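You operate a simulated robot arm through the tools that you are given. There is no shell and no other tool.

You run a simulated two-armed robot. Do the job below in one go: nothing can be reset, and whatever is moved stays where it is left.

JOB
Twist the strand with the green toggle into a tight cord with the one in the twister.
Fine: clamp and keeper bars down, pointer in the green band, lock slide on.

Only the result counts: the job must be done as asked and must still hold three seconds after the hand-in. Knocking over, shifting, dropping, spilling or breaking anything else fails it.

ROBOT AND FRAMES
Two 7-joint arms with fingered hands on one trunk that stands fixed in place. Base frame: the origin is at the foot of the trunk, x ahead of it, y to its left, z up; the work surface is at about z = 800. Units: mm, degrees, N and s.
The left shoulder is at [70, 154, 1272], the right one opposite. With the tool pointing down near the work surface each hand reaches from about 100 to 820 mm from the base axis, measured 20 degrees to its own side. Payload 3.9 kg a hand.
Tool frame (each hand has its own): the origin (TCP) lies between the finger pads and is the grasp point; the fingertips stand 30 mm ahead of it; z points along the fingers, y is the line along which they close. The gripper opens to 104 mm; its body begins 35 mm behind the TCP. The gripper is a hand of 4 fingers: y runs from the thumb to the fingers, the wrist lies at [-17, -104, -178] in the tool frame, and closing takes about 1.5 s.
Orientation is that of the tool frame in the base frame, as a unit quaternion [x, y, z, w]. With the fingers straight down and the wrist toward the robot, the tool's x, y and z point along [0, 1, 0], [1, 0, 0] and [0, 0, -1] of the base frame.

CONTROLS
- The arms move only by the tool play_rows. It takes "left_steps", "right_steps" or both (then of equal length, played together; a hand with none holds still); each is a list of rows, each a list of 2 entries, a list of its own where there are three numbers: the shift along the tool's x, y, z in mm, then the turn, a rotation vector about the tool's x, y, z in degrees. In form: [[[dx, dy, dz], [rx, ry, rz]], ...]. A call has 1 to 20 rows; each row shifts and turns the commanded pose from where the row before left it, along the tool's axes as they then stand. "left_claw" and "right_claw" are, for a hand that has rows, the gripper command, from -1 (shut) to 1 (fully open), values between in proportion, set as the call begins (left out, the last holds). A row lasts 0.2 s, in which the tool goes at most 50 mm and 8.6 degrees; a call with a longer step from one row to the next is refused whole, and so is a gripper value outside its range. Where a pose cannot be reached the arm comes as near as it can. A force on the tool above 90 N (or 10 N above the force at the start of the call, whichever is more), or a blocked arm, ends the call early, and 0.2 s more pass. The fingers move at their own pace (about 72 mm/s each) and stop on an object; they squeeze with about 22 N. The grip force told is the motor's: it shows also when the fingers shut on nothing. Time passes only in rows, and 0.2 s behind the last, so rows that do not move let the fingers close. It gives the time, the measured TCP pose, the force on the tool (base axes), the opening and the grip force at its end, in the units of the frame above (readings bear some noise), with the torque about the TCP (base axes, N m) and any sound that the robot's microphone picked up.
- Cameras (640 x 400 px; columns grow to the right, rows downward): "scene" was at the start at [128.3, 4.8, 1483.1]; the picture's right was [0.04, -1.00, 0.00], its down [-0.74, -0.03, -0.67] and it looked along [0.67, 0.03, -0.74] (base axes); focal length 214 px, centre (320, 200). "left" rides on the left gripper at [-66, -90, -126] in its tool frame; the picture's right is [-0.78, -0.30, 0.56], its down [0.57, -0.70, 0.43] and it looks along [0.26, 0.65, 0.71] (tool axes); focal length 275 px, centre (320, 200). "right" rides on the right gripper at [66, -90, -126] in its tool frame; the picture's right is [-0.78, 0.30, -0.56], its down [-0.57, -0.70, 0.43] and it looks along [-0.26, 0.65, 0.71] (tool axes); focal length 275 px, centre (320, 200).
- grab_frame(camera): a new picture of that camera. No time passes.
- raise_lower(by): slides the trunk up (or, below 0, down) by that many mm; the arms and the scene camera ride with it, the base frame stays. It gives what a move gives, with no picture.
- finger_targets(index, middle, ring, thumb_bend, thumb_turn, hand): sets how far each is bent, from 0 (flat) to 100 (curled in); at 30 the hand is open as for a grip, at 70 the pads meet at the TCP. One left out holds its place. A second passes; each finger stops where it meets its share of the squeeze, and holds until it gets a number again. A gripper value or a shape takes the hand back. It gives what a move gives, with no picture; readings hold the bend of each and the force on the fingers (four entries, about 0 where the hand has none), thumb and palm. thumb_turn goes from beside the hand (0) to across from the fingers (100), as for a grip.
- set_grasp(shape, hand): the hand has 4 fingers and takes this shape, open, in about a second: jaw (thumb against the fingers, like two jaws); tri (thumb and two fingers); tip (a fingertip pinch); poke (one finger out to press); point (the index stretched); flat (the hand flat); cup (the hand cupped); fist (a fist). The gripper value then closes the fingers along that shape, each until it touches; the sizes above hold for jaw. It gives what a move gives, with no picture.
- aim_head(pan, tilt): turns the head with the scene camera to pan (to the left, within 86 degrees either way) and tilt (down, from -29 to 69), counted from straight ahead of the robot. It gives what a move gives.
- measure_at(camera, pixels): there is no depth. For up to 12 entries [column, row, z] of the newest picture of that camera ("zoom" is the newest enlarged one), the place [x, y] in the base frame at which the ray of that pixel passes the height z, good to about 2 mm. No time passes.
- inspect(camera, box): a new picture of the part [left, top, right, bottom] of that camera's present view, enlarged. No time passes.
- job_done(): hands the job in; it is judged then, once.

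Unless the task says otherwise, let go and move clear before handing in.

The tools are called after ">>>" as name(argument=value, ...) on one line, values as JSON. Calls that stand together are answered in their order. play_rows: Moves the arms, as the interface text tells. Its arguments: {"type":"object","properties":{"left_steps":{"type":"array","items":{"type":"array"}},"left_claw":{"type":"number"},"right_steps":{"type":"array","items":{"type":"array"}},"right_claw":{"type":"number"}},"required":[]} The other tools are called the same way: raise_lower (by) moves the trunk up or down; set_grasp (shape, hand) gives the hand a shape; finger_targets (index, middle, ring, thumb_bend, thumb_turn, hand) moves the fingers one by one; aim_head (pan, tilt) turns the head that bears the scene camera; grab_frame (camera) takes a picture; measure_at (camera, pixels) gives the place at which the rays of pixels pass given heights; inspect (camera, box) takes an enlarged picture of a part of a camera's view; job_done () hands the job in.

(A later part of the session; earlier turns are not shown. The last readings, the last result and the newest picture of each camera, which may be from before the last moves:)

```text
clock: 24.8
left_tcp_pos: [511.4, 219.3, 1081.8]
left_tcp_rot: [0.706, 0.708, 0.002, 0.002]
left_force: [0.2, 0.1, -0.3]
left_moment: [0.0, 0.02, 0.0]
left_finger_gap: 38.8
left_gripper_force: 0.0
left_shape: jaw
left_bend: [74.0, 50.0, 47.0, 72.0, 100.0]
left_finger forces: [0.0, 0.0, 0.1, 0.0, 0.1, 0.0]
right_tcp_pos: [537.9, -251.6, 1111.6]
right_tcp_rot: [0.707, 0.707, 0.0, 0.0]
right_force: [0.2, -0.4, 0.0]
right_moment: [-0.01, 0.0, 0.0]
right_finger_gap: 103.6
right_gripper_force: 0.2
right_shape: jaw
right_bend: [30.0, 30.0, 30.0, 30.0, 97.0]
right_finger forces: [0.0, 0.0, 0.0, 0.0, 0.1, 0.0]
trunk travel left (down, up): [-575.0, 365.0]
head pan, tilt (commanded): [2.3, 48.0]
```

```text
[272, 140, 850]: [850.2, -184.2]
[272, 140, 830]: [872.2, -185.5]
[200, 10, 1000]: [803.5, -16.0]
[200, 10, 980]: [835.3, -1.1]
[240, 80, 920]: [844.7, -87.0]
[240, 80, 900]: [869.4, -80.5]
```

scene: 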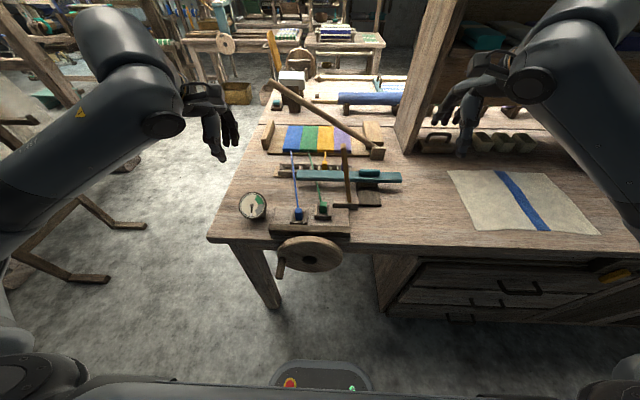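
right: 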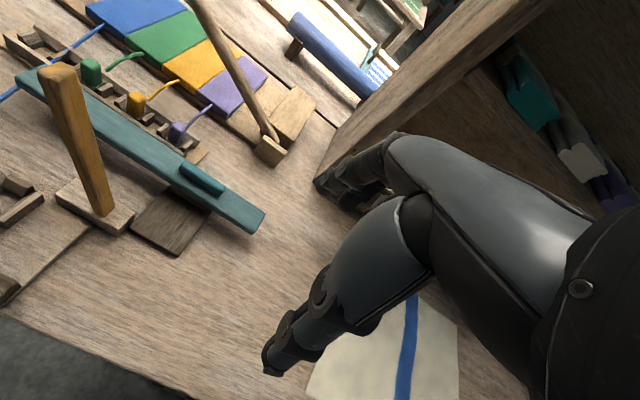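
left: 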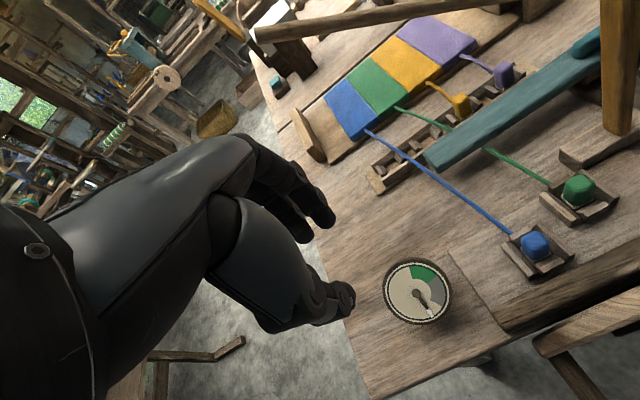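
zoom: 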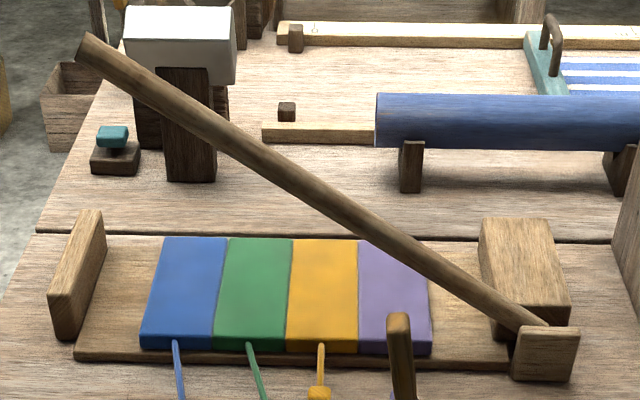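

The bar runs from about (853,−180,850) up to its tip near (845,190,1088). I will press it down from above with closed fingers at about y = 120; first I close and tilt the hand 35° forward and move above the bar at z ≈ 1150.

>>> play_rows(left_steps=[[[0, 0, 0], [-7, 0, 0]], [[0, 0, 0], [-7, 0, 0]], [[0, 0, 0], [-7, 0, 0]], [[0, 0, 0], [-7, 0, 0]], [[0, 0, 0], [-7, 0, 0]], [[0, 23, -33], [0, 0, 0]], [[-12.4, 36, 17], [0, 0, 0]], [[-12.4, 36, 17], [0, 0, 0]], [[-12.4, 36, 17], [0, 0, 0]], [[-12.4, 36, 17], [0, 0, 0]], [[-12.4, 36, 20], [0, 0, 0]], [[-12.4, 35, 25], [0, 0, 0]], [[-12.4, 35, 25], [0, 0, 0]], [[-12.4, 30, 25], [0, 0, 0]]], left_claw=-1)

>>> grab_frame(camera="scene")

>>> grab_frame(camera="left")

>>> grab_frame(camera="right")

```text
clock: 27.8
left_tcp_pos: [836.2, 119.9, 1150.1]
left_tcp_rot: [0.674, 0.674, 0.213, 0.215]
left_force: [0.3, 0.4, -0.8]
left_moment: [0.01, -0.01, 0.01]
left_finger_gap: 0.1
left_gripper_force: 21.7
left_shape: jaw
left_bend: [70.0, 70.0, 70.0, 48.0, 100.0]
left_finger forces: [0.0, 0.1, 0.0, 0.1, 0.0, 0.0]
right_tcp_pos: [538.2, -251.3, 1109.8]
right_tcp_rot: [0.708, 0.706, 0.0, -0.001]
right_force: [0.4, -0.7, -0.3]
right_moment: [0.03, 0.01, 0.01]
right_finger_gap: 103.9
right_gripper_force: 0.1
right_shape: jaw
right_bend: [30.0, 30.0, 30.0, 30.0, 97.0]
right_finger forces: [0.0, 0.0, 0.0, 0.1, 0.0, 0.0]
trunk travel left (down, up): [-575.0, 365.0]
head pan, tilt (commanded): [2.3, 48.0]
```

```text
taken
```

scene: 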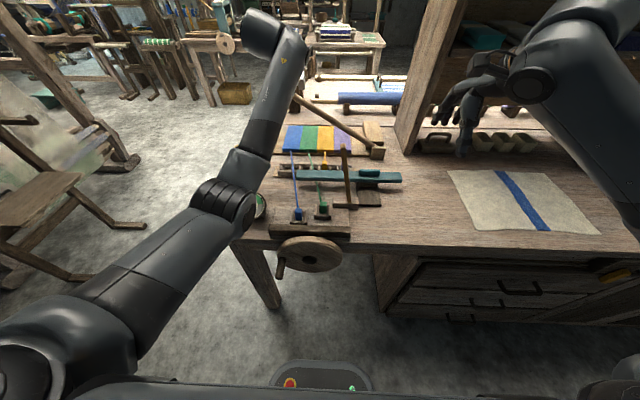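

```text
taken
```

left: 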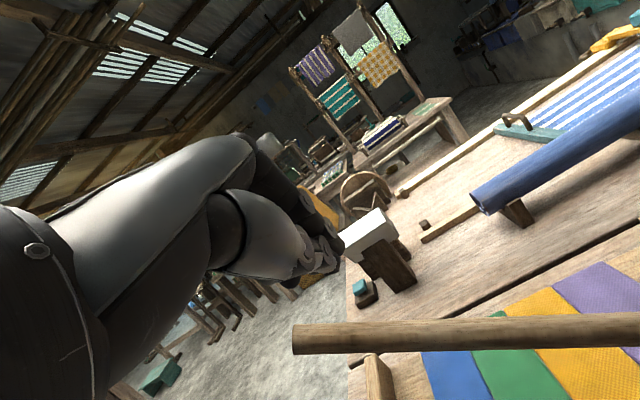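

```text
taken
```

right: 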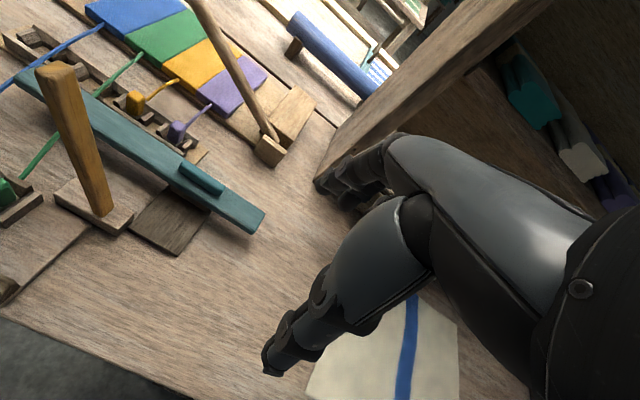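

In the left view the bar tip is at (297,340) and the bar passes to (640,327). I check these against my estimate of the bar line before descending.

>>> measure_at(camera="left", pixels=[[297, 340, 1087], [297, 340, 1080], [400, 335, 1050], [400, 335, 1065], [500, 331, 1030], [500, 331, 1010], [630, 327, 980], [630, 327, 960]])

>>> inspect(camera="scene", box=[220, 0, 400, 165])

```text
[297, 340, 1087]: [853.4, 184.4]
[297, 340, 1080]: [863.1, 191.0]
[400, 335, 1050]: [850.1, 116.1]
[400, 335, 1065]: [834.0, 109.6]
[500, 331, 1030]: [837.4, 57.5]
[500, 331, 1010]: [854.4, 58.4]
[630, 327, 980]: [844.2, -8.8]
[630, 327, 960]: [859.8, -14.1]
```

```text
2.42 times, centred on (310, 82) of scene
```

zoom: 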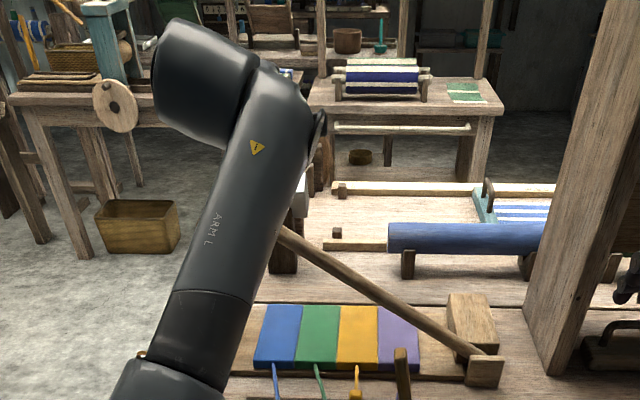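

The bar lies at x ≈ 856 with its top near z 1055–1074 under my fingers. I go down to near contact first, watching the force.

>>> play_rows(left_steps=[[[0, -4.4, 11.5], [0, 0, 0]], [[0, -6.9, 9.8], [0, 0, 0]], [[0, -6.9, 9.8], [0, 0, 0]], [[0, -6.9, 9.8], [0, 0, 0]], [[0, -5.7, 8.2], [0, 0, 0]]])

>>> grab_frame(camera="left")

>>> inspect(camera="scene", box=[220, 40, 400, 165])

```text
clock: 28.9
left_tcp_pos: [837.2, 120.1, 1091.4]
left_tcp_rot: [0.673, 0.674, 0.215, 0.214]
left_force: [0.3, -0.1, 0.0]
left_moment: [0.01, 0.0, 0.02]
left_finger_gap: 0.0
left_gripper_force: 22.4
left_shape: jaw
left_bend: [70.0, 70.0, 70.0, 48.0, 100.0]
left_finger forces: [0.0, 0.0, 0.0, 0.1, 0.1, 0.0]
right_tcp_pos: [537.5, -250.3, 1110.4]
right_tcp_rot: [0.707, 0.707, 0.0, 0.0]
right_force: [-0.6, 0.9, -0.1]
right_moment: [0.0, 0.01, -0.05]
right_finger_gap: 104.0
right_gripper_force: 0.1
right_shape: jaw
right_bend: [30.0, 30.0, 30.0, 30.0, 97.0]
right_finger forces: [0.0, 0.0, 0.0, 0.1, 0.0, 0.1]
trunk travel left (down, up): [-575.0, 365.0]
head pan, tilt (commanded): [2.3, 48.0]
```

```text
taken
```

left: 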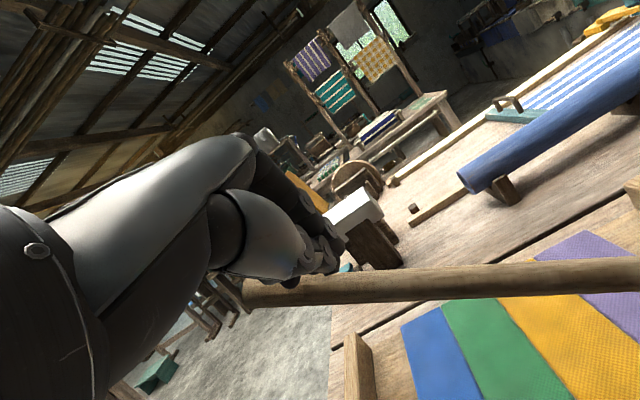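

```text
3.20 times, centred on (310, 102) of scene
```

zoom: 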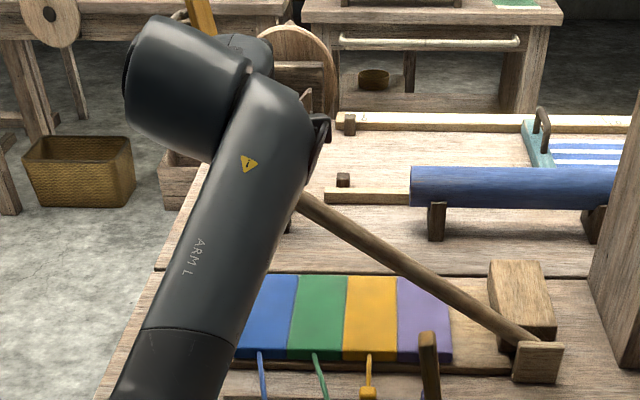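

The fingertips (left px ~(310,265)) are just above the bar (300,290) with no contact yet. I zoom in to confirm they are over the bar and not in front of or behind it.

>>> inspect(camera="left", box=[200, 180, 400, 320])

```text
2.86 times, centred on (300, 250) of left
```

zoom: 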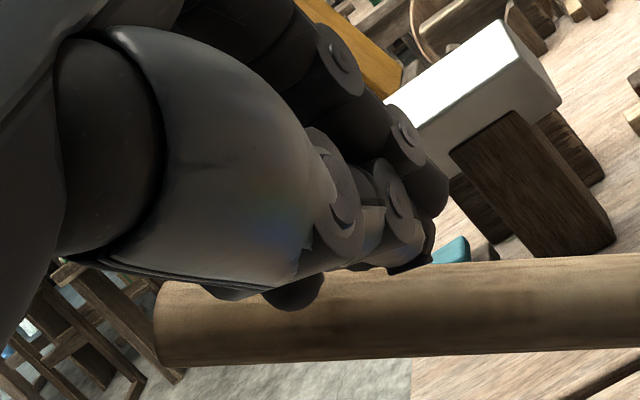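

The fingertips are over the bar. I press down in 10 mm steps and read the force.

>>> play_rows(left_steps=[[[0, -5.7, 8.2], [0, 0, 0]], [[0, -5.7, 8.2], [0, 0, 0]], [[0, -5.7, 8.2], [0, 0, 0]], [[0, -5.7, 8.2], [0, 0, 0]], [[0, -5.7, 8.2], [0, 0, 0]]])

>>> grab_frame(camera="left")

>>> inspect(camera="scene", box=[220, 40, 400, 165])

```text
clock: 30.1
left_tcp_pos: [840.0, 121.9, 1041.7]
left_tcp_rot: [0.675, 0.673, 0.213, 0.215]
left_force: [-1.0, 0.0, 0.0]
left_moment: [-0.02, 0.03, 0.0]
left_finger_gap: 0.0
left_gripper_force: 22.7
left_shape: jaw
left_bend: [70.0, 70.0, 70.0, 48.0, 100.0]
left_finger forces: [0.1, 0.0, 0.0, 0.0, 0.0, 0.1]
right_tcp_pos: [538.2, -251.4, 1110.9]
right_tcp_rot: [0.707, 0.707, 0.0, 0.0]
right_force: [-1.1, -0.4, 1.1]
right_moment: [-0.02, 0.0, 0.02]
right_finger_gap: 103.5
right_gripper_force: 0.0
right_shape: jaw
right_bend: [30.0, 30.0, 30.0, 30.0, 97.0]
right_finger forces: [0.1, 0.0, 0.1, 0.1, 0.0, 0.0]
trunk travel left (down, up): [-575.0, 365.0]
head pan, tilt (commanded): [2.3, 48.0]
```

```text
taken
```

left: 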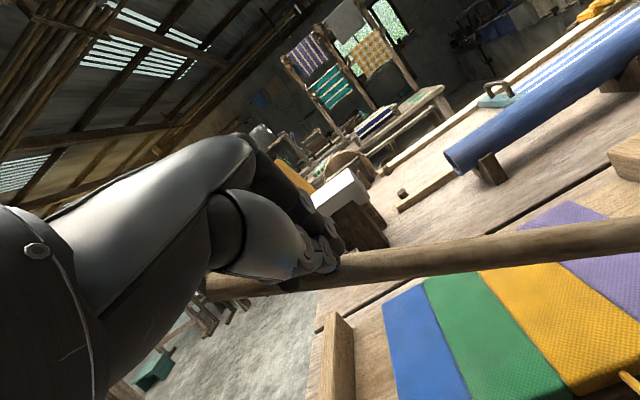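

```text
3.20 times, centred on (310, 102) of scene
```

zoom: 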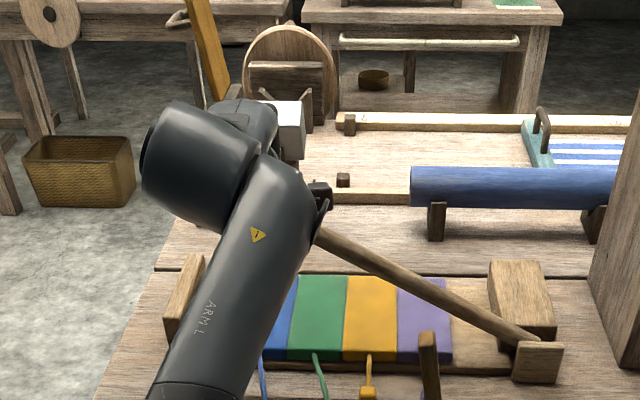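

The bar is swinging down with my fingers at almost no force (scene zoom: bar now meets my hand at (320,235)). I continue down to about z 900.

>>> play_rows(left_steps=[[[0, -11.5, 16.4], [0, 0, 0]], [[0, -11.5, 16.4], [0, 0, 0]], [[0, -11.5, 16.4], [0, 0, 0]], [[0, -11.5, 16.4], [0, 0, 0]], [[0, -11.5, 16.4], [0, 0, 0]], [[0, -8.6, 12.3], [0, 0, 0]], [[0, -8.6, 12.3], [0, 0, 0]]])

>>> grab_frame(camera="left")

>>> inspect(camera="scene", box=[220, 40, 400, 165])

>>> grab_frame(camera="right")

```text
clock: 31.8
left_tcp_pos: [838.7, 120.3, 910.8]
left_tcp_rot: [0.674, 0.674, 0.213, 0.214]
left_force: [-0.9, -0.1, -0.9]
left_moment: [0.0, 0.02, 0.02]
left_finger_gap: 0.0
left_gripper_force: 22.0
left_shape: jaw
left_bend: [70.0, 70.0, 70.0, 48.0, 100.0]
left_finger forces: [0.1, 0.0, 0.1, 0.1, 0.0, 0.0]
right_tcp_pos: [538.8, -250.7, 1111.7]
right_tcp_rot: [0.707, 0.707, 0.0, -0.001]
right_force: [-1.5, 0.9, 0.1]
right_moment: [0.02, 0.02, -0.03]
right_finger_gap: 103.5
right_gripper_force: 0.1
right_shape: jaw
right_bend: [30.0, 30.0, 30.0, 30.0, 97.0]
right_finger forces: [0.0, 0.0, 0.0, 0.0, 0.0, 0.0]
trunk travel left (down, up): [-575.0, 365.0]
head pan, tilt (commanded): [2.3, 48.0]
```

```text
taken
```

left: 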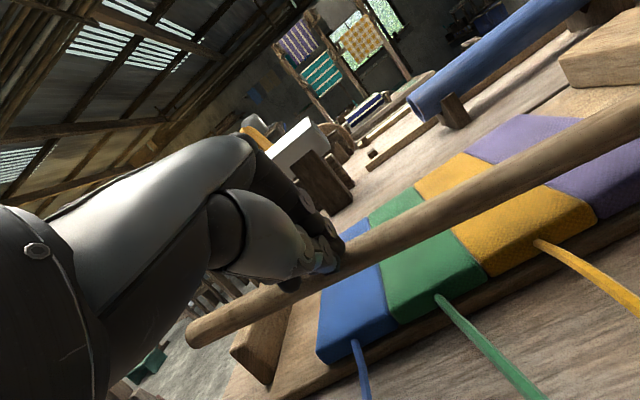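

```text
3.20 times, centred on (310, 102) of scene
```

zoom: 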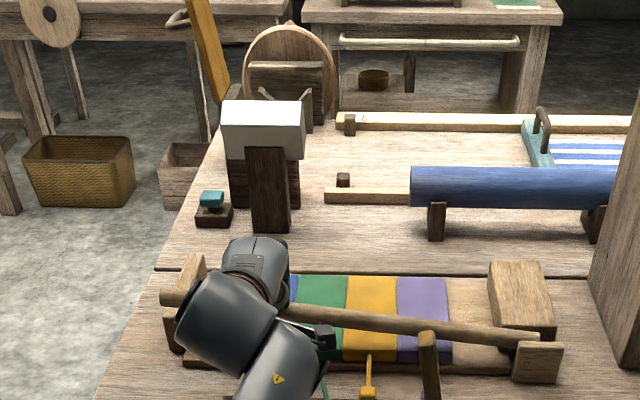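

```text
taken
```

right: 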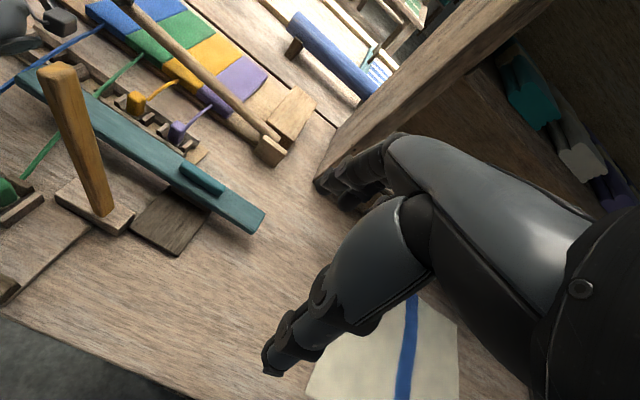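

The bar is almost level, hovering above the cloth. I press on in smaller steps.

>>> play_rows(left_steps=[[[0, -5.7, 8.2], [0, 0, 0]], [[0, -5.7, 8.2], [0, 0, 0]], [[0, -2.9, 4.1], [0, 0, 0]]])

>>> grab_frame(camera="left")

>>> inspect(camera="scene", box=[250, 100, 400, 165])

```text
clock: 32.5
left_tcp_pos: [838.9, 121.4, 885.4]
left_tcp_rot: [0.674, 0.674, 0.213, 0.213]
left_force: [-0.8, 0.7, 1.0]
left_moment: [0.01, 0.02, 0.03]
left_finger_gap: 0.0
left_gripper_force: 22.0
left_shape: jaw
left_bend: [70.0, 70.0, 70.0, 48.0, 100.0]
left_finger forces: [0.0, 0.1, 0.0, 0.0, 0.1, 0.1]
right_tcp_pos: [537.3, -250.3, 1111.7]
right_tcp_rot: [0.707, 0.707, -0.001, 0.0]
right_force: [0.0, 0.0, 0.3]
right_moment: [-0.01, -0.02, -0.01]
right_finger_gap: 103.5
right_gripper_force: 0.0
right_shape: jaw
right_bend: [30.0, 30.0, 30.0, 30.0, 97.0]
right_finger forces: [0.0, 0.1, 0.1, 0.0, 0.1, 0.0]
trunk travel left (down, up): [-575.0, 365.0]
head pan, tilt (commanded): [2.3, 48.0]
```

```text
taken
```

left: 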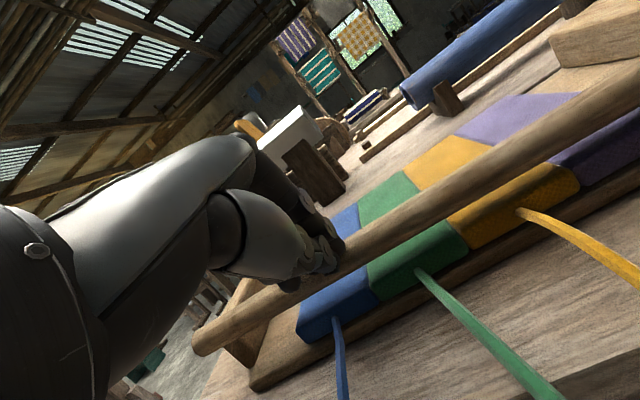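

```text
4.27 times, centred on (325, 132) of scene
```

zoom: 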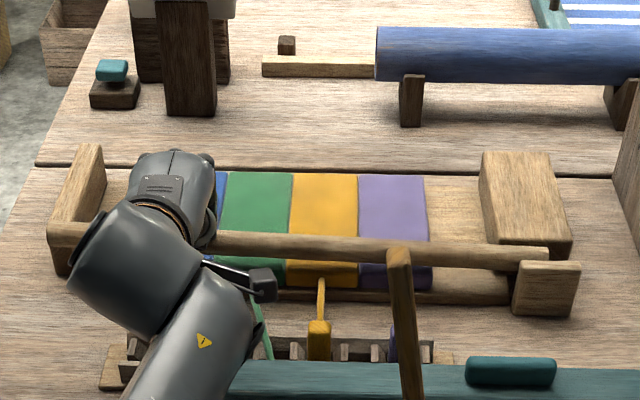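

The bar looks level and its left end is at the left board. I press the last millimetres in 4 mm steps until I feel resistance.

>>> play_rows(left_steps=[[[0, -2.3, 3.3], [0, 0, 0]], [[0, -2.3, 3.3], [0, 0, 0]], [[0, -2.3, 3.3], [0, 0, 0]]])

>>> grab_frame(camera="left")

```text
clock: 33.4
left_tcp_pos: [839.2, 121.3, 875.3]
left_tcp_rot: [0.674, 0.674, 0.213, 0.214]
left_force: [0.0, -0.1, 1.4]
left_moment: [0.01, 0.03, 0.02]
left_finger_gap: 0.0
left_gripper_force: 22.1
left_shape: jaw
left_bend: [70.0, 70.0, 70.0, 48.0, 100.0]
left_finger forces: [0.1, 0.0, 0.1, 0.0, 0.1, 0.0]
right_tcp_pos: [537.2, -249.7, 1111.6]
right_tcp_rot: [0.707, 0.707, 0.0, 0.0]
right_force: [0.2, 0.1, 0.3]
right_moment: [0.01, -0.02, -0.01]
right_finger_gap: 103.7
right_gripper_force: 0.0
right_shape: jaw
right_bend: [30.0, 30.0, 30.0, 30.0, 97.0]
right_finger forces: [0.0, 0.0, 0.1, 0.0, 0.0, 0.0]
trunk travel left (down, up): [-575.0, 365.0]
head pan, tilt (commanded): [2.3, 48.0]
```

```text
taken
```

left: 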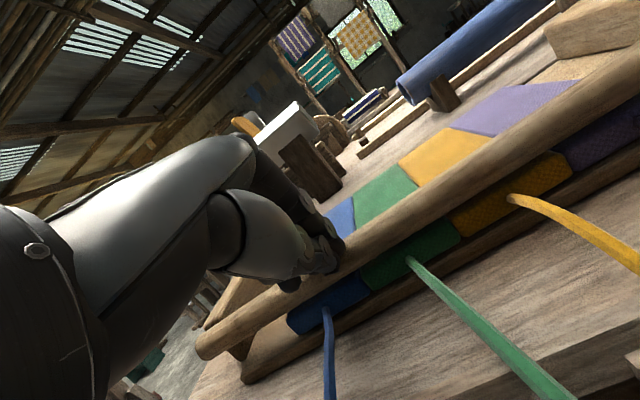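

Still only 1.4 N, so the bar is still moving. I continue a little further.

>>> play_rows(left_steps=[[[0, -2.3, 3.3], [0, 0, 0]], [[0, -2.3, 3.3], [0, 0, 0]], [[0, 0, 0], [0, 0, 0]]])

>>> inspect(camera="left", box=[180, 200, 480, 390])

>>> inspect(camera="scene", box=[250, 110, 400, 165])

```text
clock: 34.1
left_tcp_pos: [836.2, 121.4, 872.9]
left_tcp_rot: [0.672, 0.673, 0.217, 0.218]
left_force: [-3.2, 2.8, 19.1]
left_moment: [-0.2, -0.45, 0.03]
left_finger_gap: 0.1
left_gripper_force: 22.4
left_shape: jaw
left_bend: [70.0, 70.0, 70.0, 49.0, 100.0]
left_finger forces: [31.5, 0.0, 0.0, 0.1, 0.0, 0.0]
right_tcp_pos: [533.4, -249.4, 1112.5]
right_tcp_rot: [0.706, 0.708, 0.001, 0.001]
right_force: [0.9, -0.3, -0.7]
right_moment: [0.03, 0.02, 0.0]
right_finger_gap: 103.6
right_gripper_force: 0.0
right_shape: jaw
right_bend: [30.0, 30.0, 30.0, 30.0, 97.0]
right_finger forces: [0.1, 0.1, 0.1, 0.0, 0.1, 0.0]
trunk travel left (down, up): [-575.0, 365.0]
head pan, tilt (commanded): [2.3, 48.0]
```

```text
2.11 times, centred on (330, 295) of left
```

zoom: 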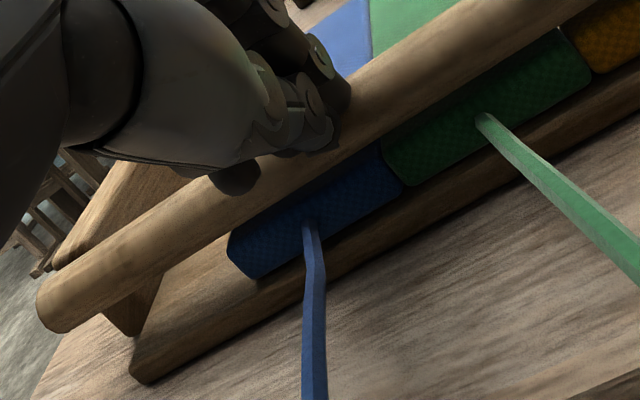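

```text
4.27 times, centred on (325, 138) of scene
```

zoom: 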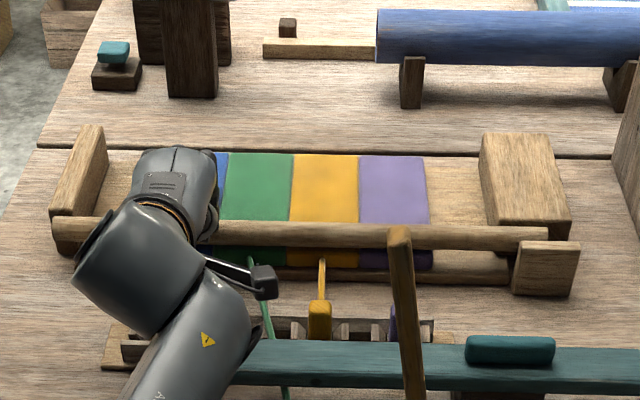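

The bar has stopped with 19 N of resistance and lies level across the cloth. I lift the hand slowly and see whether the bar stays down.

>>> play_rows(left_steps=[[[0, 2.9, -4.1], [0, 0, 0]], [[0, 5.7, -8.2], [0, 0, 0]], [[0, 11.5, -16.4], [0, 0, 0]], [[0, 17, -24.6], [0, 0, 0]], [[0, 17, -24.6], [0, 0, 0]], [[0, 0, 0], [0, 0, 0]]])

>>> grab_frame(camera="left")

>>> inspect(camera="scene", box=[230, 90, 400, 185])

```text
clock: 35.5
left_tcp_pos: [839.1, 120.7, 962.0]
left_tcp_rot: [0.674, 0.675, 0.213, 0.212]
left_force: [-0.7, -0.2, 0.3]
left_moment: [-0.01, 0.01, -0.01]
left_finger_gap: 0.0
left_gripper_force: 21.9
left_shape: jaw
left_bend: [70.0, 70.0, 70.0, 49.0, 100.0]
left_finger forces: [0.1, 0.0, 0.0, 0.0, 0.0, 0.0]
right_tcp_pos: [538.1, -249.9, 1111.4]
right_tcp_rot: [0.707, 0.707, -0.001, -0.001]
right_force: [-1.0, -0.2, 0.0]
right_moment: [-0.01, -0.04, -0.01]
right_finger_gap: 103.7
right_gripper_force: 0.1
right_shape: jaw
right_bend: [30.0, 30.0, 30.0, 30.0, 97.0]
right_finger forces: [0.1, 0.0, 0.0, 0.1, 0.0, 0.0]
trunk travel left (down, up): [-575.0, 365.0]
head pan, tilt (commanded): [2.3, 48.0]
```

```text
taken
```

left: 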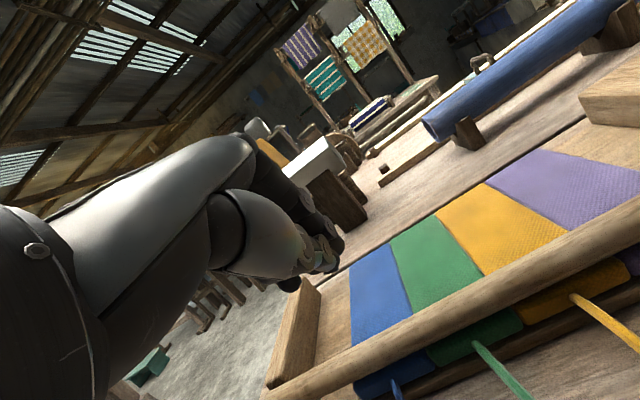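

```text
3.76 times, centred on (315, 138) of scene
```

zoom: 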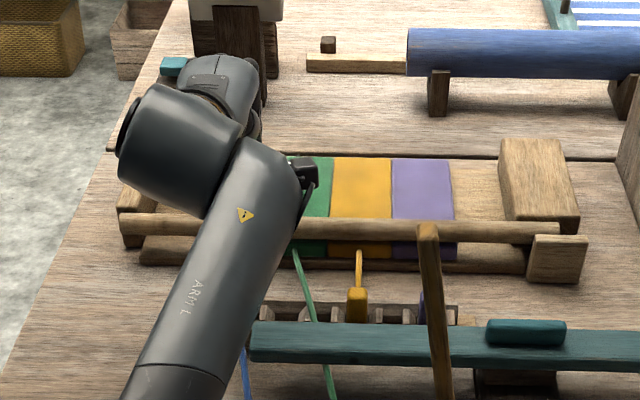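

The clamp bar stays down across the cloth. Next I bring the left arm back out of the way and at the same time close and turn the right hand (fingers' row along x) to tip the keeper stick over from its −y side.

>>> play_rows(left_steps=[[[0, 23, -32.8], [0, 0, 0]], [[0, 23, -32.8], [0, 0, 0]], [[0, 23, -32.8], [0, 0, 0]], [[12.5, -33.8, -23.7], [0, 0, 0]], [[12.5, -33.8, -23.7], [0, 0, 0]], [[12.5, -33.8, -23.7], [0, 0, 0]], [[12.5, -33.8, -23.7], [0, 0, 0]], [[12.5, -33.8, -23.7], [0, 0, 0]], [[12.5, -33.8, -23.7], [0, 0, 0]], [[12.5, -33.8, -23.7], [0, 0, 0]], [[12.5, -33.8, -23.7], [0, 0, 0]]], right_steps=[[[0, 0, 0], [0, 0, -8.2]], [[0, 0, 0], [0, 0, -8.2]], [[0, 0, 0], [0, 0, -8.2]], [[0, 0, 0], [0, 0, -8.2]], [[0, 0, 0], [0, 0, -8.2]], [[0, 0, 0], [0, 0, -8.2]], [[0, 0, 0], [0, 0, -8.2]], [[0, 0, 0], [0, 0, -8.2]], [[0, 0, 0], [0, 0, -8.2]], [[0, 0, 0], [0, 0, -8.2]], [[0, 0, 0], [0, 0, -8.0]]], right_claw=-1)

>>> grab_frame(camera="scene")

>>> grab_frame(camera="right")

>>> grab_frame(camera="left")

```text
clock: 38.1
left_tcp_pos: [508.7, 248.8, 1085.8]
left_tcp_rot: [0.67, 0.672, 0.273, 0.16]
left_force: [0.1, 0.8, -0.3]
left_moment: [-0.01, 0.01, -0.02]
left_finger_gap: 0.0
left_gripper_force: 21.6
left_shape: jaw
left_bend: [70.0, 70.0, 70.0, 49.0, 100.0]
left_finger forces: [0.1, 0.1, 0.1, 0.0, 0.1, 0.0]
right_tcp_pos: [537.6, -251.2, 1111.5]
right_tcp_rot: [-0.001, 1.0, 0.0, -0.002]
right_force: [0.0, 0.6, -0.3]
right_moment: [0.0, 0.05, -0.01]
right_finger_gap: 0.3
right_gripper_force: 21.9
right_shape: jaw
right_bend: [70.0, 70.0, 70.0, 48.0, 100.0]
right_finger forces: [0.0, 0.1, 0.0, 0.0, 0.0, 0.0]
trunk travel left (down, up): [-575.0, 365.0]
head pan, tilt (commanded): [2.3, 48.0]
stopped in row 11 (left hand): the arm was blocked; the commanded pose is now the measured one
```

```text
taken
```

scene: 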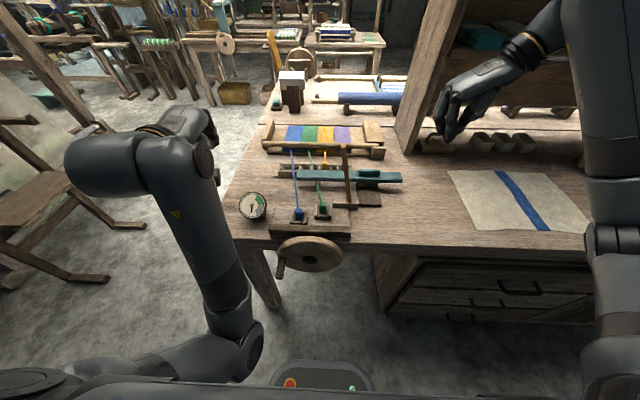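

```text
taken
```

right: 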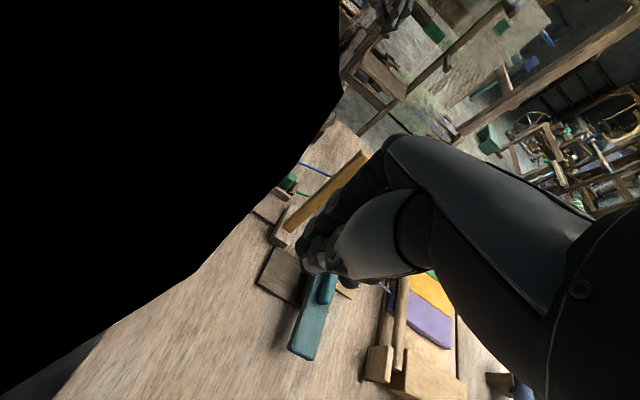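

```text
taken
```

left: 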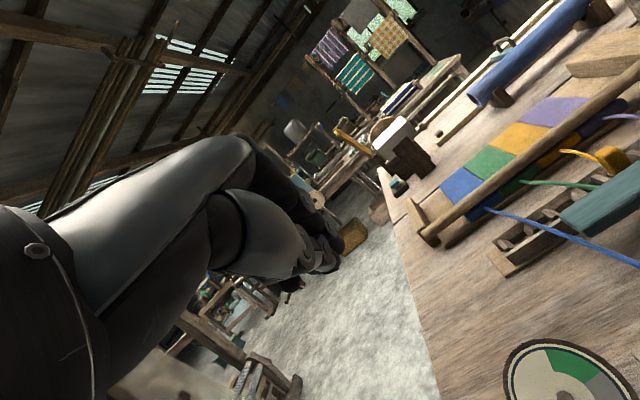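

The left arm hit a limit at the end of its retreat but is clear of the bench; the right hand is turned and closed. I check the keeper's place in the new right view (tip at about (360,160), base at (290,222)).

>>> inspect(camera="right", box=[240, 130, 400, 290])

>>> measure_at(camera="right", pixels=[[361, 161, 1020], [361, 161, 1000], [294, 222, 822], [294, 222, 830], [330, 190, 920], [330, 190, 940]])

>>> inspect(camera="scene", box=[320, 135, 400, 220])

```text
2.50 times, centred on (320, 210) of right
```

zoom: 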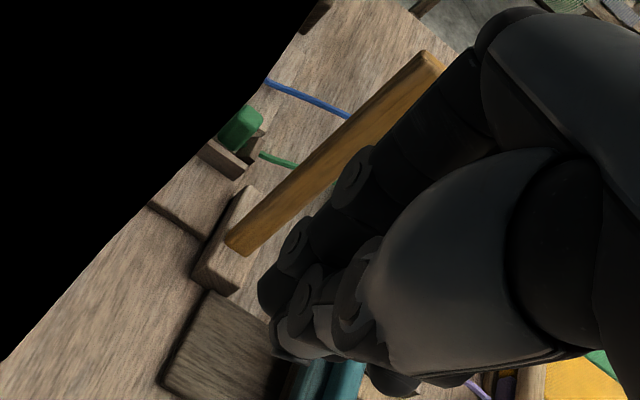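

```text
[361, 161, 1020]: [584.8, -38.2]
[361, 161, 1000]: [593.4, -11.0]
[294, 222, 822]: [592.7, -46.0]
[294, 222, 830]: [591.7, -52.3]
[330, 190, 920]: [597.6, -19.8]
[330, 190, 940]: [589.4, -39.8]
```

```text
4.71 times, centred on (360, 178) of scene
```

zoom: 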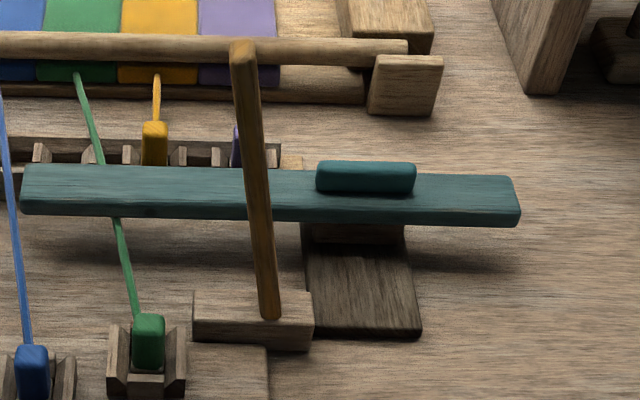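

The keeper stands at x ≈ 590 (tip near (585,−38,1020)). I bring the right hand to its −y side at (590,−110,990) and check alignment.

>>> play_rows(right_steps=[[[-10.5, 28.2, 24.2], [0, 0, 0]], [[-10.5, 28.2, 24.2], [0, 0, 0]], [[-10.5, 28.2, 24.2], [0, 0, 0]], [[-10.5, 28.2, 24.2], [0, 0, 0]], [[-10.5, 28.2, 24.2], [0, 0, 0]]])

>>> grab_frame(camera="right")

>>> inspect(camera="scene", box=[280, 90, 440, 230])

```text
clock: 39.4
left_tcp_pos: [507.0, 250.0, 1086.5]
left_tcp_rot: [0.67, 0.672, 0.272, 0.16]
left_force: [0.3, 0.0, -0.8]
left_moment: [-0.01, -0.02, -0.02]
left_finger_gap: 0.2
left_gripper_force: 22.0
left_shape: jaw
left_bend: [70.0, 70.0, 70.0, 49.0, 100.0]
left_finger forces: [0.0, 0.0, 0.0, 0.0, 0.0, 0.1]
right_tcp_pos: [589.0, -107.4, 990.7]
right_tcp_rot: [-0.002, 1.0, 0.0, 0.0]
right_force: [0.1, 0.7, 0.1]
right_moment: [-0.05, 0.0, 0.0]
right_finger_gap: 0.2
right_gripper_force: 22.0
right_shape: jaw
right_bend: [70.0, 70.0, 70.0, 48.0, 100.0]
right_finger forces: [0.0, 0.1, 0.0, 0.1, 0.0, 0.1]
trunk travel left (down, up): [-575.0, 365.0]
head pan, tilt (commanded): [2.3, 48.0]
```

```text
taken
```

right: 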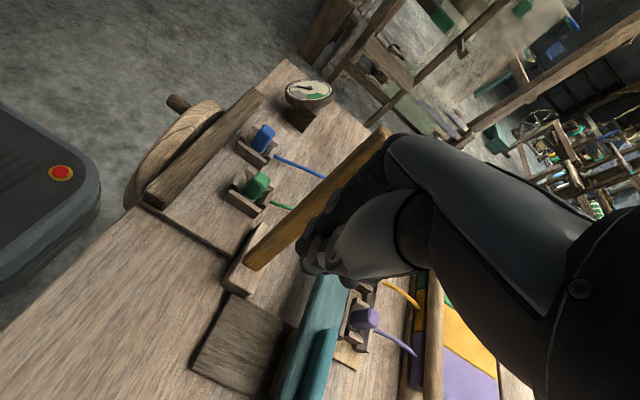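

```text
2.86 times, centred on (360, 160) of scene
```

zoom: 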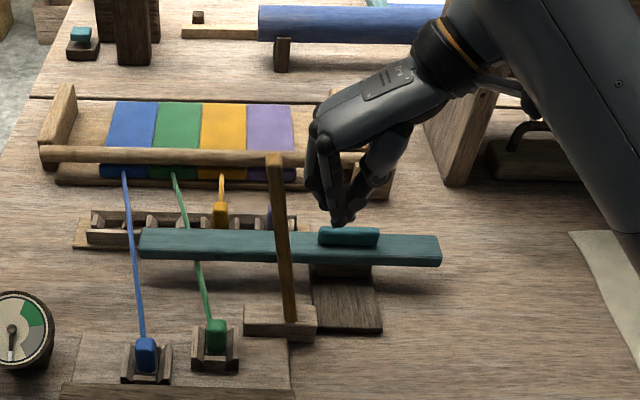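

The right hand is beside the keeper at the right height. I push it toward +y in small steps.

>>> play_rows(right_steps=[[[0, 15, 1], [0, 0, 0]], [[0, 15, 1], [0, 0, 0]], [[0, 15, 1], [0, 0, 0]], [[0, 15, 1], [0, 0, 0]], [[0, 15, 1], [0, 0, 0]]])

>>> grab_frame(camera="right")

>>> inspect(camera="scene", box=[280, 90, 440, 230])

```text
clock: 40.5
left_tcp_pos: [507.3, 249.4, 1087.5]
left_tcp_rot: [0.67, 0.672, 0.272, 0.16]
left_force: [0.2, -0.2, 0.2]
left_moment: [0.05, 0.0, 0.0]
left_finger_gap: 0.0
left_gripper_force: 22.0
left_shape: jaw
left_bend: [70.0, 70.0, 70.0, 49.0, 100.0]
left_finger forces: [0.0, 0.1, 0.1, 0.0, 0.0, 0.0]
right_tcp_pos: [589.0, -33.3, 985.3]
right_tcp_rot: [-0.001, 1.0, 0.0, 0.0]
right_force: [0.1, 0.1, -0.8]
right_moment: [0.02, 0.02, -0.01]
right_finger_gap: 0.1
right_gripper_force: 22.3
right_shape: jaw
right_bend: [70.0, 70.0, 70.0, 48.0, 100.0]
right_finger forces: [0.1, 0.0, 0.1, 0.0, 0.0, 0.1]
trunk travel left (down, up): [-575.0, 365.0]
head pan, tilt (commanded): [2.3, 48.0]
```

```text
taken
```

right: 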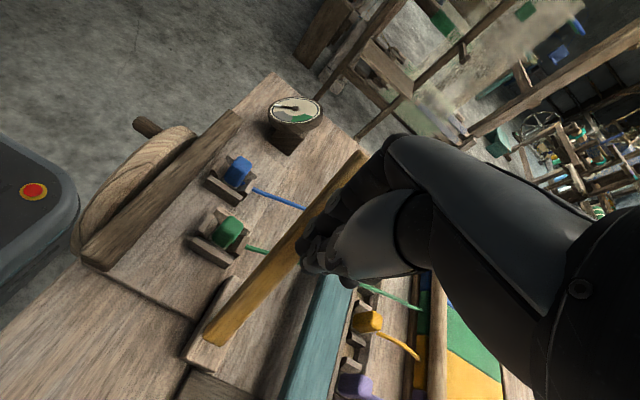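

```text
2.86 times, centred on (360, 160) of scene
```

zoom: 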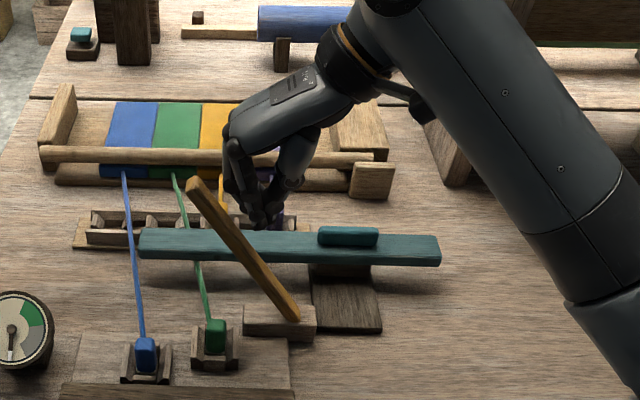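

The keeper is tipping to the left (scene zoom, tip now at (195,185)). I follow it over and begin to press down.

>>> play_rows(right_steps=[[[0, 17, 0], [0, 0, 0]], [[0, 17, 0], [0, 0, 0]], [[0, 17, 2], [0, 0, 0]], [[0, 15, 5], [0, 0, 0]], [[0, 14, 8], [0, 0, 0]], [[0, 12, 14], [0, 0, 0]]])

>>> grab_frame(camera="right")

>>> inspect(camera="scene", box=[260, 90, 420, 230])

```text
clock: 42.0
left_tcp_pos: [507.7, 249.3, 1086.6]
left_tcp_rot: [0.67, 0.672, 0.272, 0.16]
left_force: [-0.2, -0.3, -1.5]
left_moment: [-0.02, -0.01, -0.02]
left_finger_gap: 0.0
left_gripper_force: 22.3
left_shape: jaw
left_bend: [70.0, 70.0, 70.0, 49.0, 100.0]
left_finger forces: [0.1, 0.1, 0.0, 0.1, 0.0, 0.1]
right_tcp_pos: [589.6, 58.8, 955.6]
right_tcp_rot: [-0.002, 1.0, 0.0, -0.001]
right_force: [-0.2, -0.3, -0.2]
right_moment: [0.02, 0.01, -0.02]
right_finger_gap: 0.0
right_gripper_force: 22.4
right_shape: jaw
right_bend: [70.0, 70.0, 70.0, 48.0, 100.0]
right_finger forces: [0.1, 0.0, 0.0, 0.0, 0.0, 0.0]
trunk travel left (down, up): [-575.0, 365.0]
head pan, tilt (commanded): [2.3, 48.0]
```

```text
taken
```

right: 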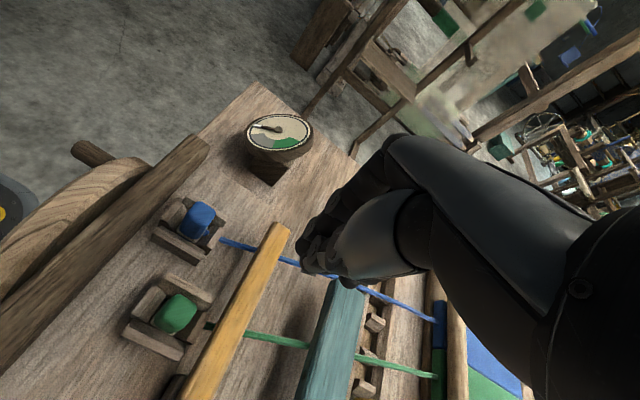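

```text
2.86 times, centred on (340, 160) of scene
```

zoom: 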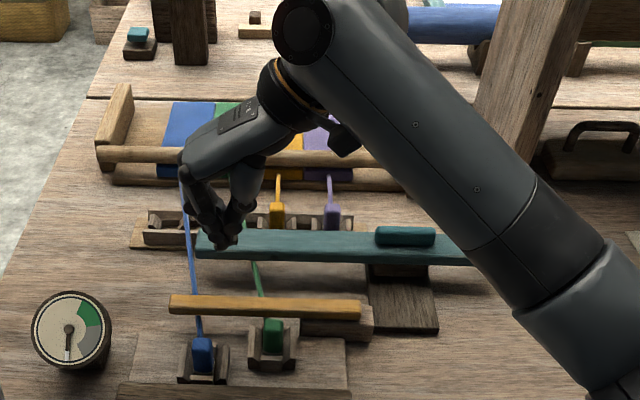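

The keeper has dropped over the two strands by itself (scene zoom (265,305)). I look closer to see that it lies fully down.

>>> inspect(camera="scene", box=[285, 180, 375, 230])

>>> inspect(camera="right", box=[100, 180, 380, 400])

>>> inspect(camera="scene", box=[262, 185, 292, 215])

```text
7.11 times, centred on (330, 205) of scene
```

zoom: 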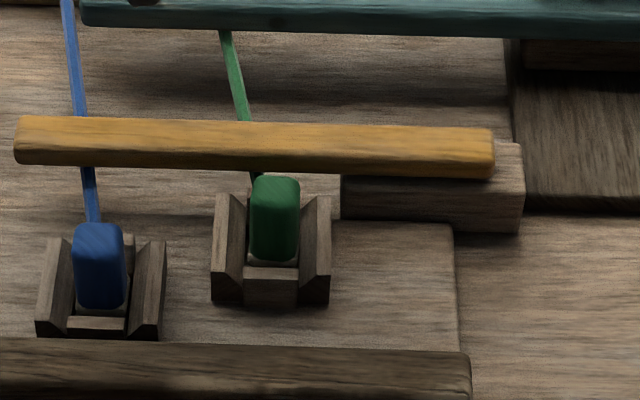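

```text
1.82 times, centred on (240, 290) of right
```

zoom: 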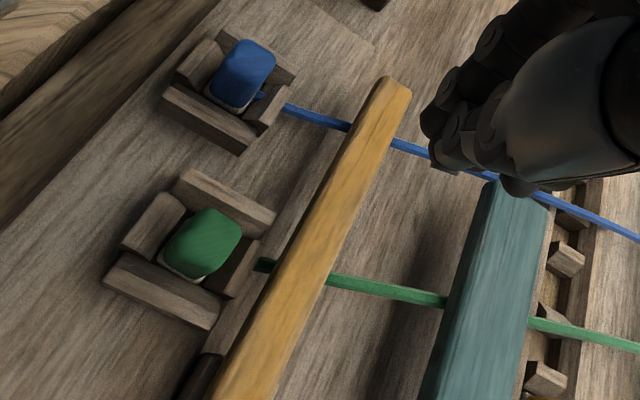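

```text
13.33 times, centred on (277, 200) of scene
```

zoom: 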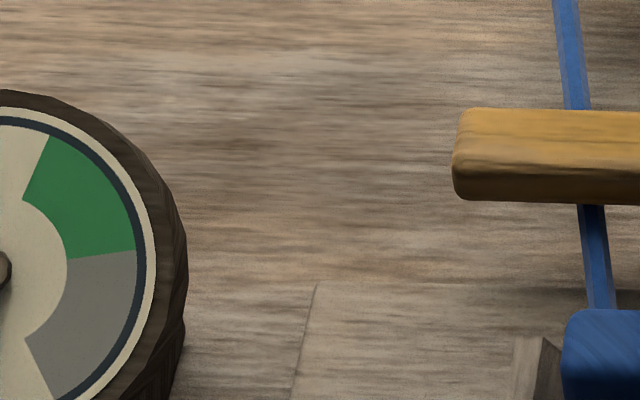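

It lies level across both strands. I press it lightly once to make sure that it is at its stop.

>>> play_rows(right_steps=[[[0, 0, 20], [0, 0, 0]], [[0, 0, 20], [0, 0, 0]], [[0, 0, 15], [0, 0, 0]], [[0, 0, 5], [0, 0, 0]]])

>>> inspect(camera="scene", box=[285, 170, 375, 230])

```text
clock: 43.0
left_tcp_pos: [507.8, 249.2, 1086.5]
left_tcp_rot: [0.67, 0.671, 0.273, 0.16]
left_force: [-0.6, 0.6, -0.1]
left_moment: [0.01, 0.0, -0.04]
left_finger_gap: 0.0
left_gripper_force: 22.2
left_shape: jaw
left_bend: [70.0, 70.0, 70.0, 49.0, 100.0]
left_finger forces: [0.0, 0.0, 0.1, 0.1, 0.1, 0.1]
right_tcp_pos: [588.9, 56.7, 894.9]
right_tcp_rot: [-0.002, 1.0, 0.0, -0.001]
right_force: [0.8, -0.2, 0.2]
right_moment: [-0.05, 0.02, -0.01]
right_finger_gap: 0.1
right_gripper_force: 21.7
right_shape: jaw
right_bend: [70.0, 70.0, 70.0, 48.0, 100.0]
right_finger forces: [0.0, 0.0, 0.0, 0.1, 0.0, 0.0]
trunk travel left (down, up): [-575.0, 365.0]
head pan, tilt (commanded): [2.3, 48.0]
```

```text
6.67 times, centred on (330, 200) of scene
```

zoom: 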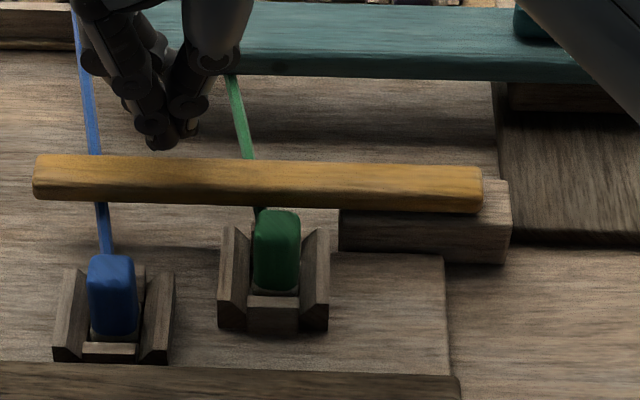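

Fingertips are just above the keeper without contact yet. I continue in 4 mm steps.

>>> play_rows(right_steps=[[[0, 0, 4], [0, 0, 0]], [[0, 0, 4], [0, 0, 0]], [[0, 0, 4], [0, 0, 0]]])

>>> inspect(camera="scene", box=[285, 170, 375, 230])

>>> inspect(camera="right", box=[180, 200, 400, 370])

```text
clock: 43.8
left_tcp_pos: [506.4, 249.2, 1086.9]
left_tcp_rot: [0.67, 0.671, 0.272, 0.16]
left_force: [0.6, 0.2, 0.1]
left_moment: [0.0, -0.01, 0.0]
left_finger_gap: 0.2
left_gripper_force: 22.2
left_shape: jaw
left_bend: [70.0, 70.0, 70.0, 49.0, 100.0]
left_finger forces: [0.0, 0.0, 0.1, 0.0, 0.0, 0.0]
right_tcp_pos: [589.1, 58.3, 884.1]
right_tcp_rot: [-0.001, 1.0, 0.0, -0.001]
right_force: [0.0, 0.6, 0.7]
right_moment: [-0.01, -0.01, 0.05]
right_finger_gap: 0.2
right_gripper_force: 21.4
right_shape: jaw
right_bend: [70.0, 70.0, 70.0, 48.0, 100.0]
right_finger forces: [0.0, 0.0, 0.1, 0.0, 0.0, 0.0]
trunk travel left (down, up): [-575.0, 365.0]
head pan, tilt (commanded): [2.3, 48.0]
```

```text
6.67 times, centred on (330, 200) of scene
```

zoom: 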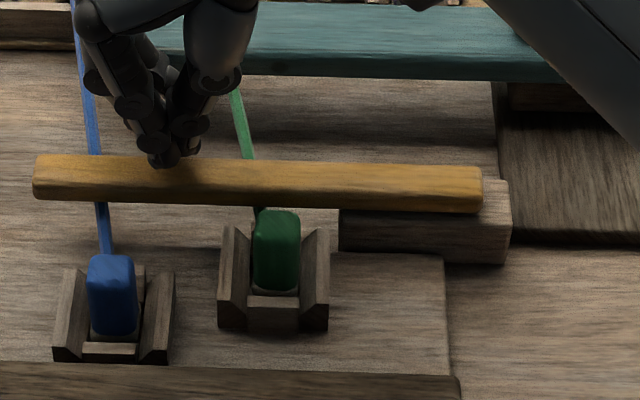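

```text
2.35 times, centred on (290, 285) of right
```

zoom: 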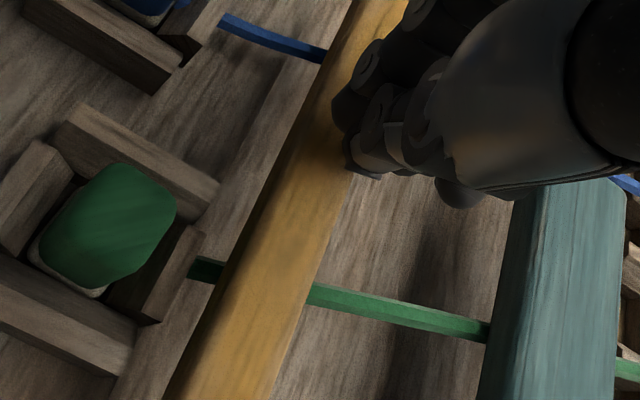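

The fingertips are about at the keeper's far edge. I measure the keeper's centre line before pressing.

>>> measure_at(camera="scene", pixels=[[322, 194.3, 845], [322, 197.5, 845], [322, 200, 830], [290, 193.5, 845], [290, 196.5, 845], [356, 196.5, 845], [356, 200, 845]])

>>> grab_frame(camera="right")

>>> measure_at(camera="right", pixels=[[330, 230, 845], [345, 200, 845], [280, 330, 845], [290, 345, 845], [265, 325, 845]])

```text
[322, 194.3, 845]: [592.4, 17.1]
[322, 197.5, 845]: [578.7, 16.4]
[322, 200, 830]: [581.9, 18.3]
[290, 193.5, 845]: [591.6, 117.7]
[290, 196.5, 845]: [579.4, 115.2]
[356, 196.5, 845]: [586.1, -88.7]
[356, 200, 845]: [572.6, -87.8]
```

```text
taken
```

right: 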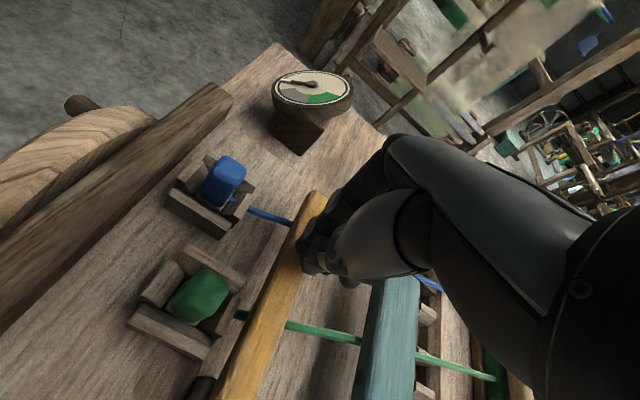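

```text
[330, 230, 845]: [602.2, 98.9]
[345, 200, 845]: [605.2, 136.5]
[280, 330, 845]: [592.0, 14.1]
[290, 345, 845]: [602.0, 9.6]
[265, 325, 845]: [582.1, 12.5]
```

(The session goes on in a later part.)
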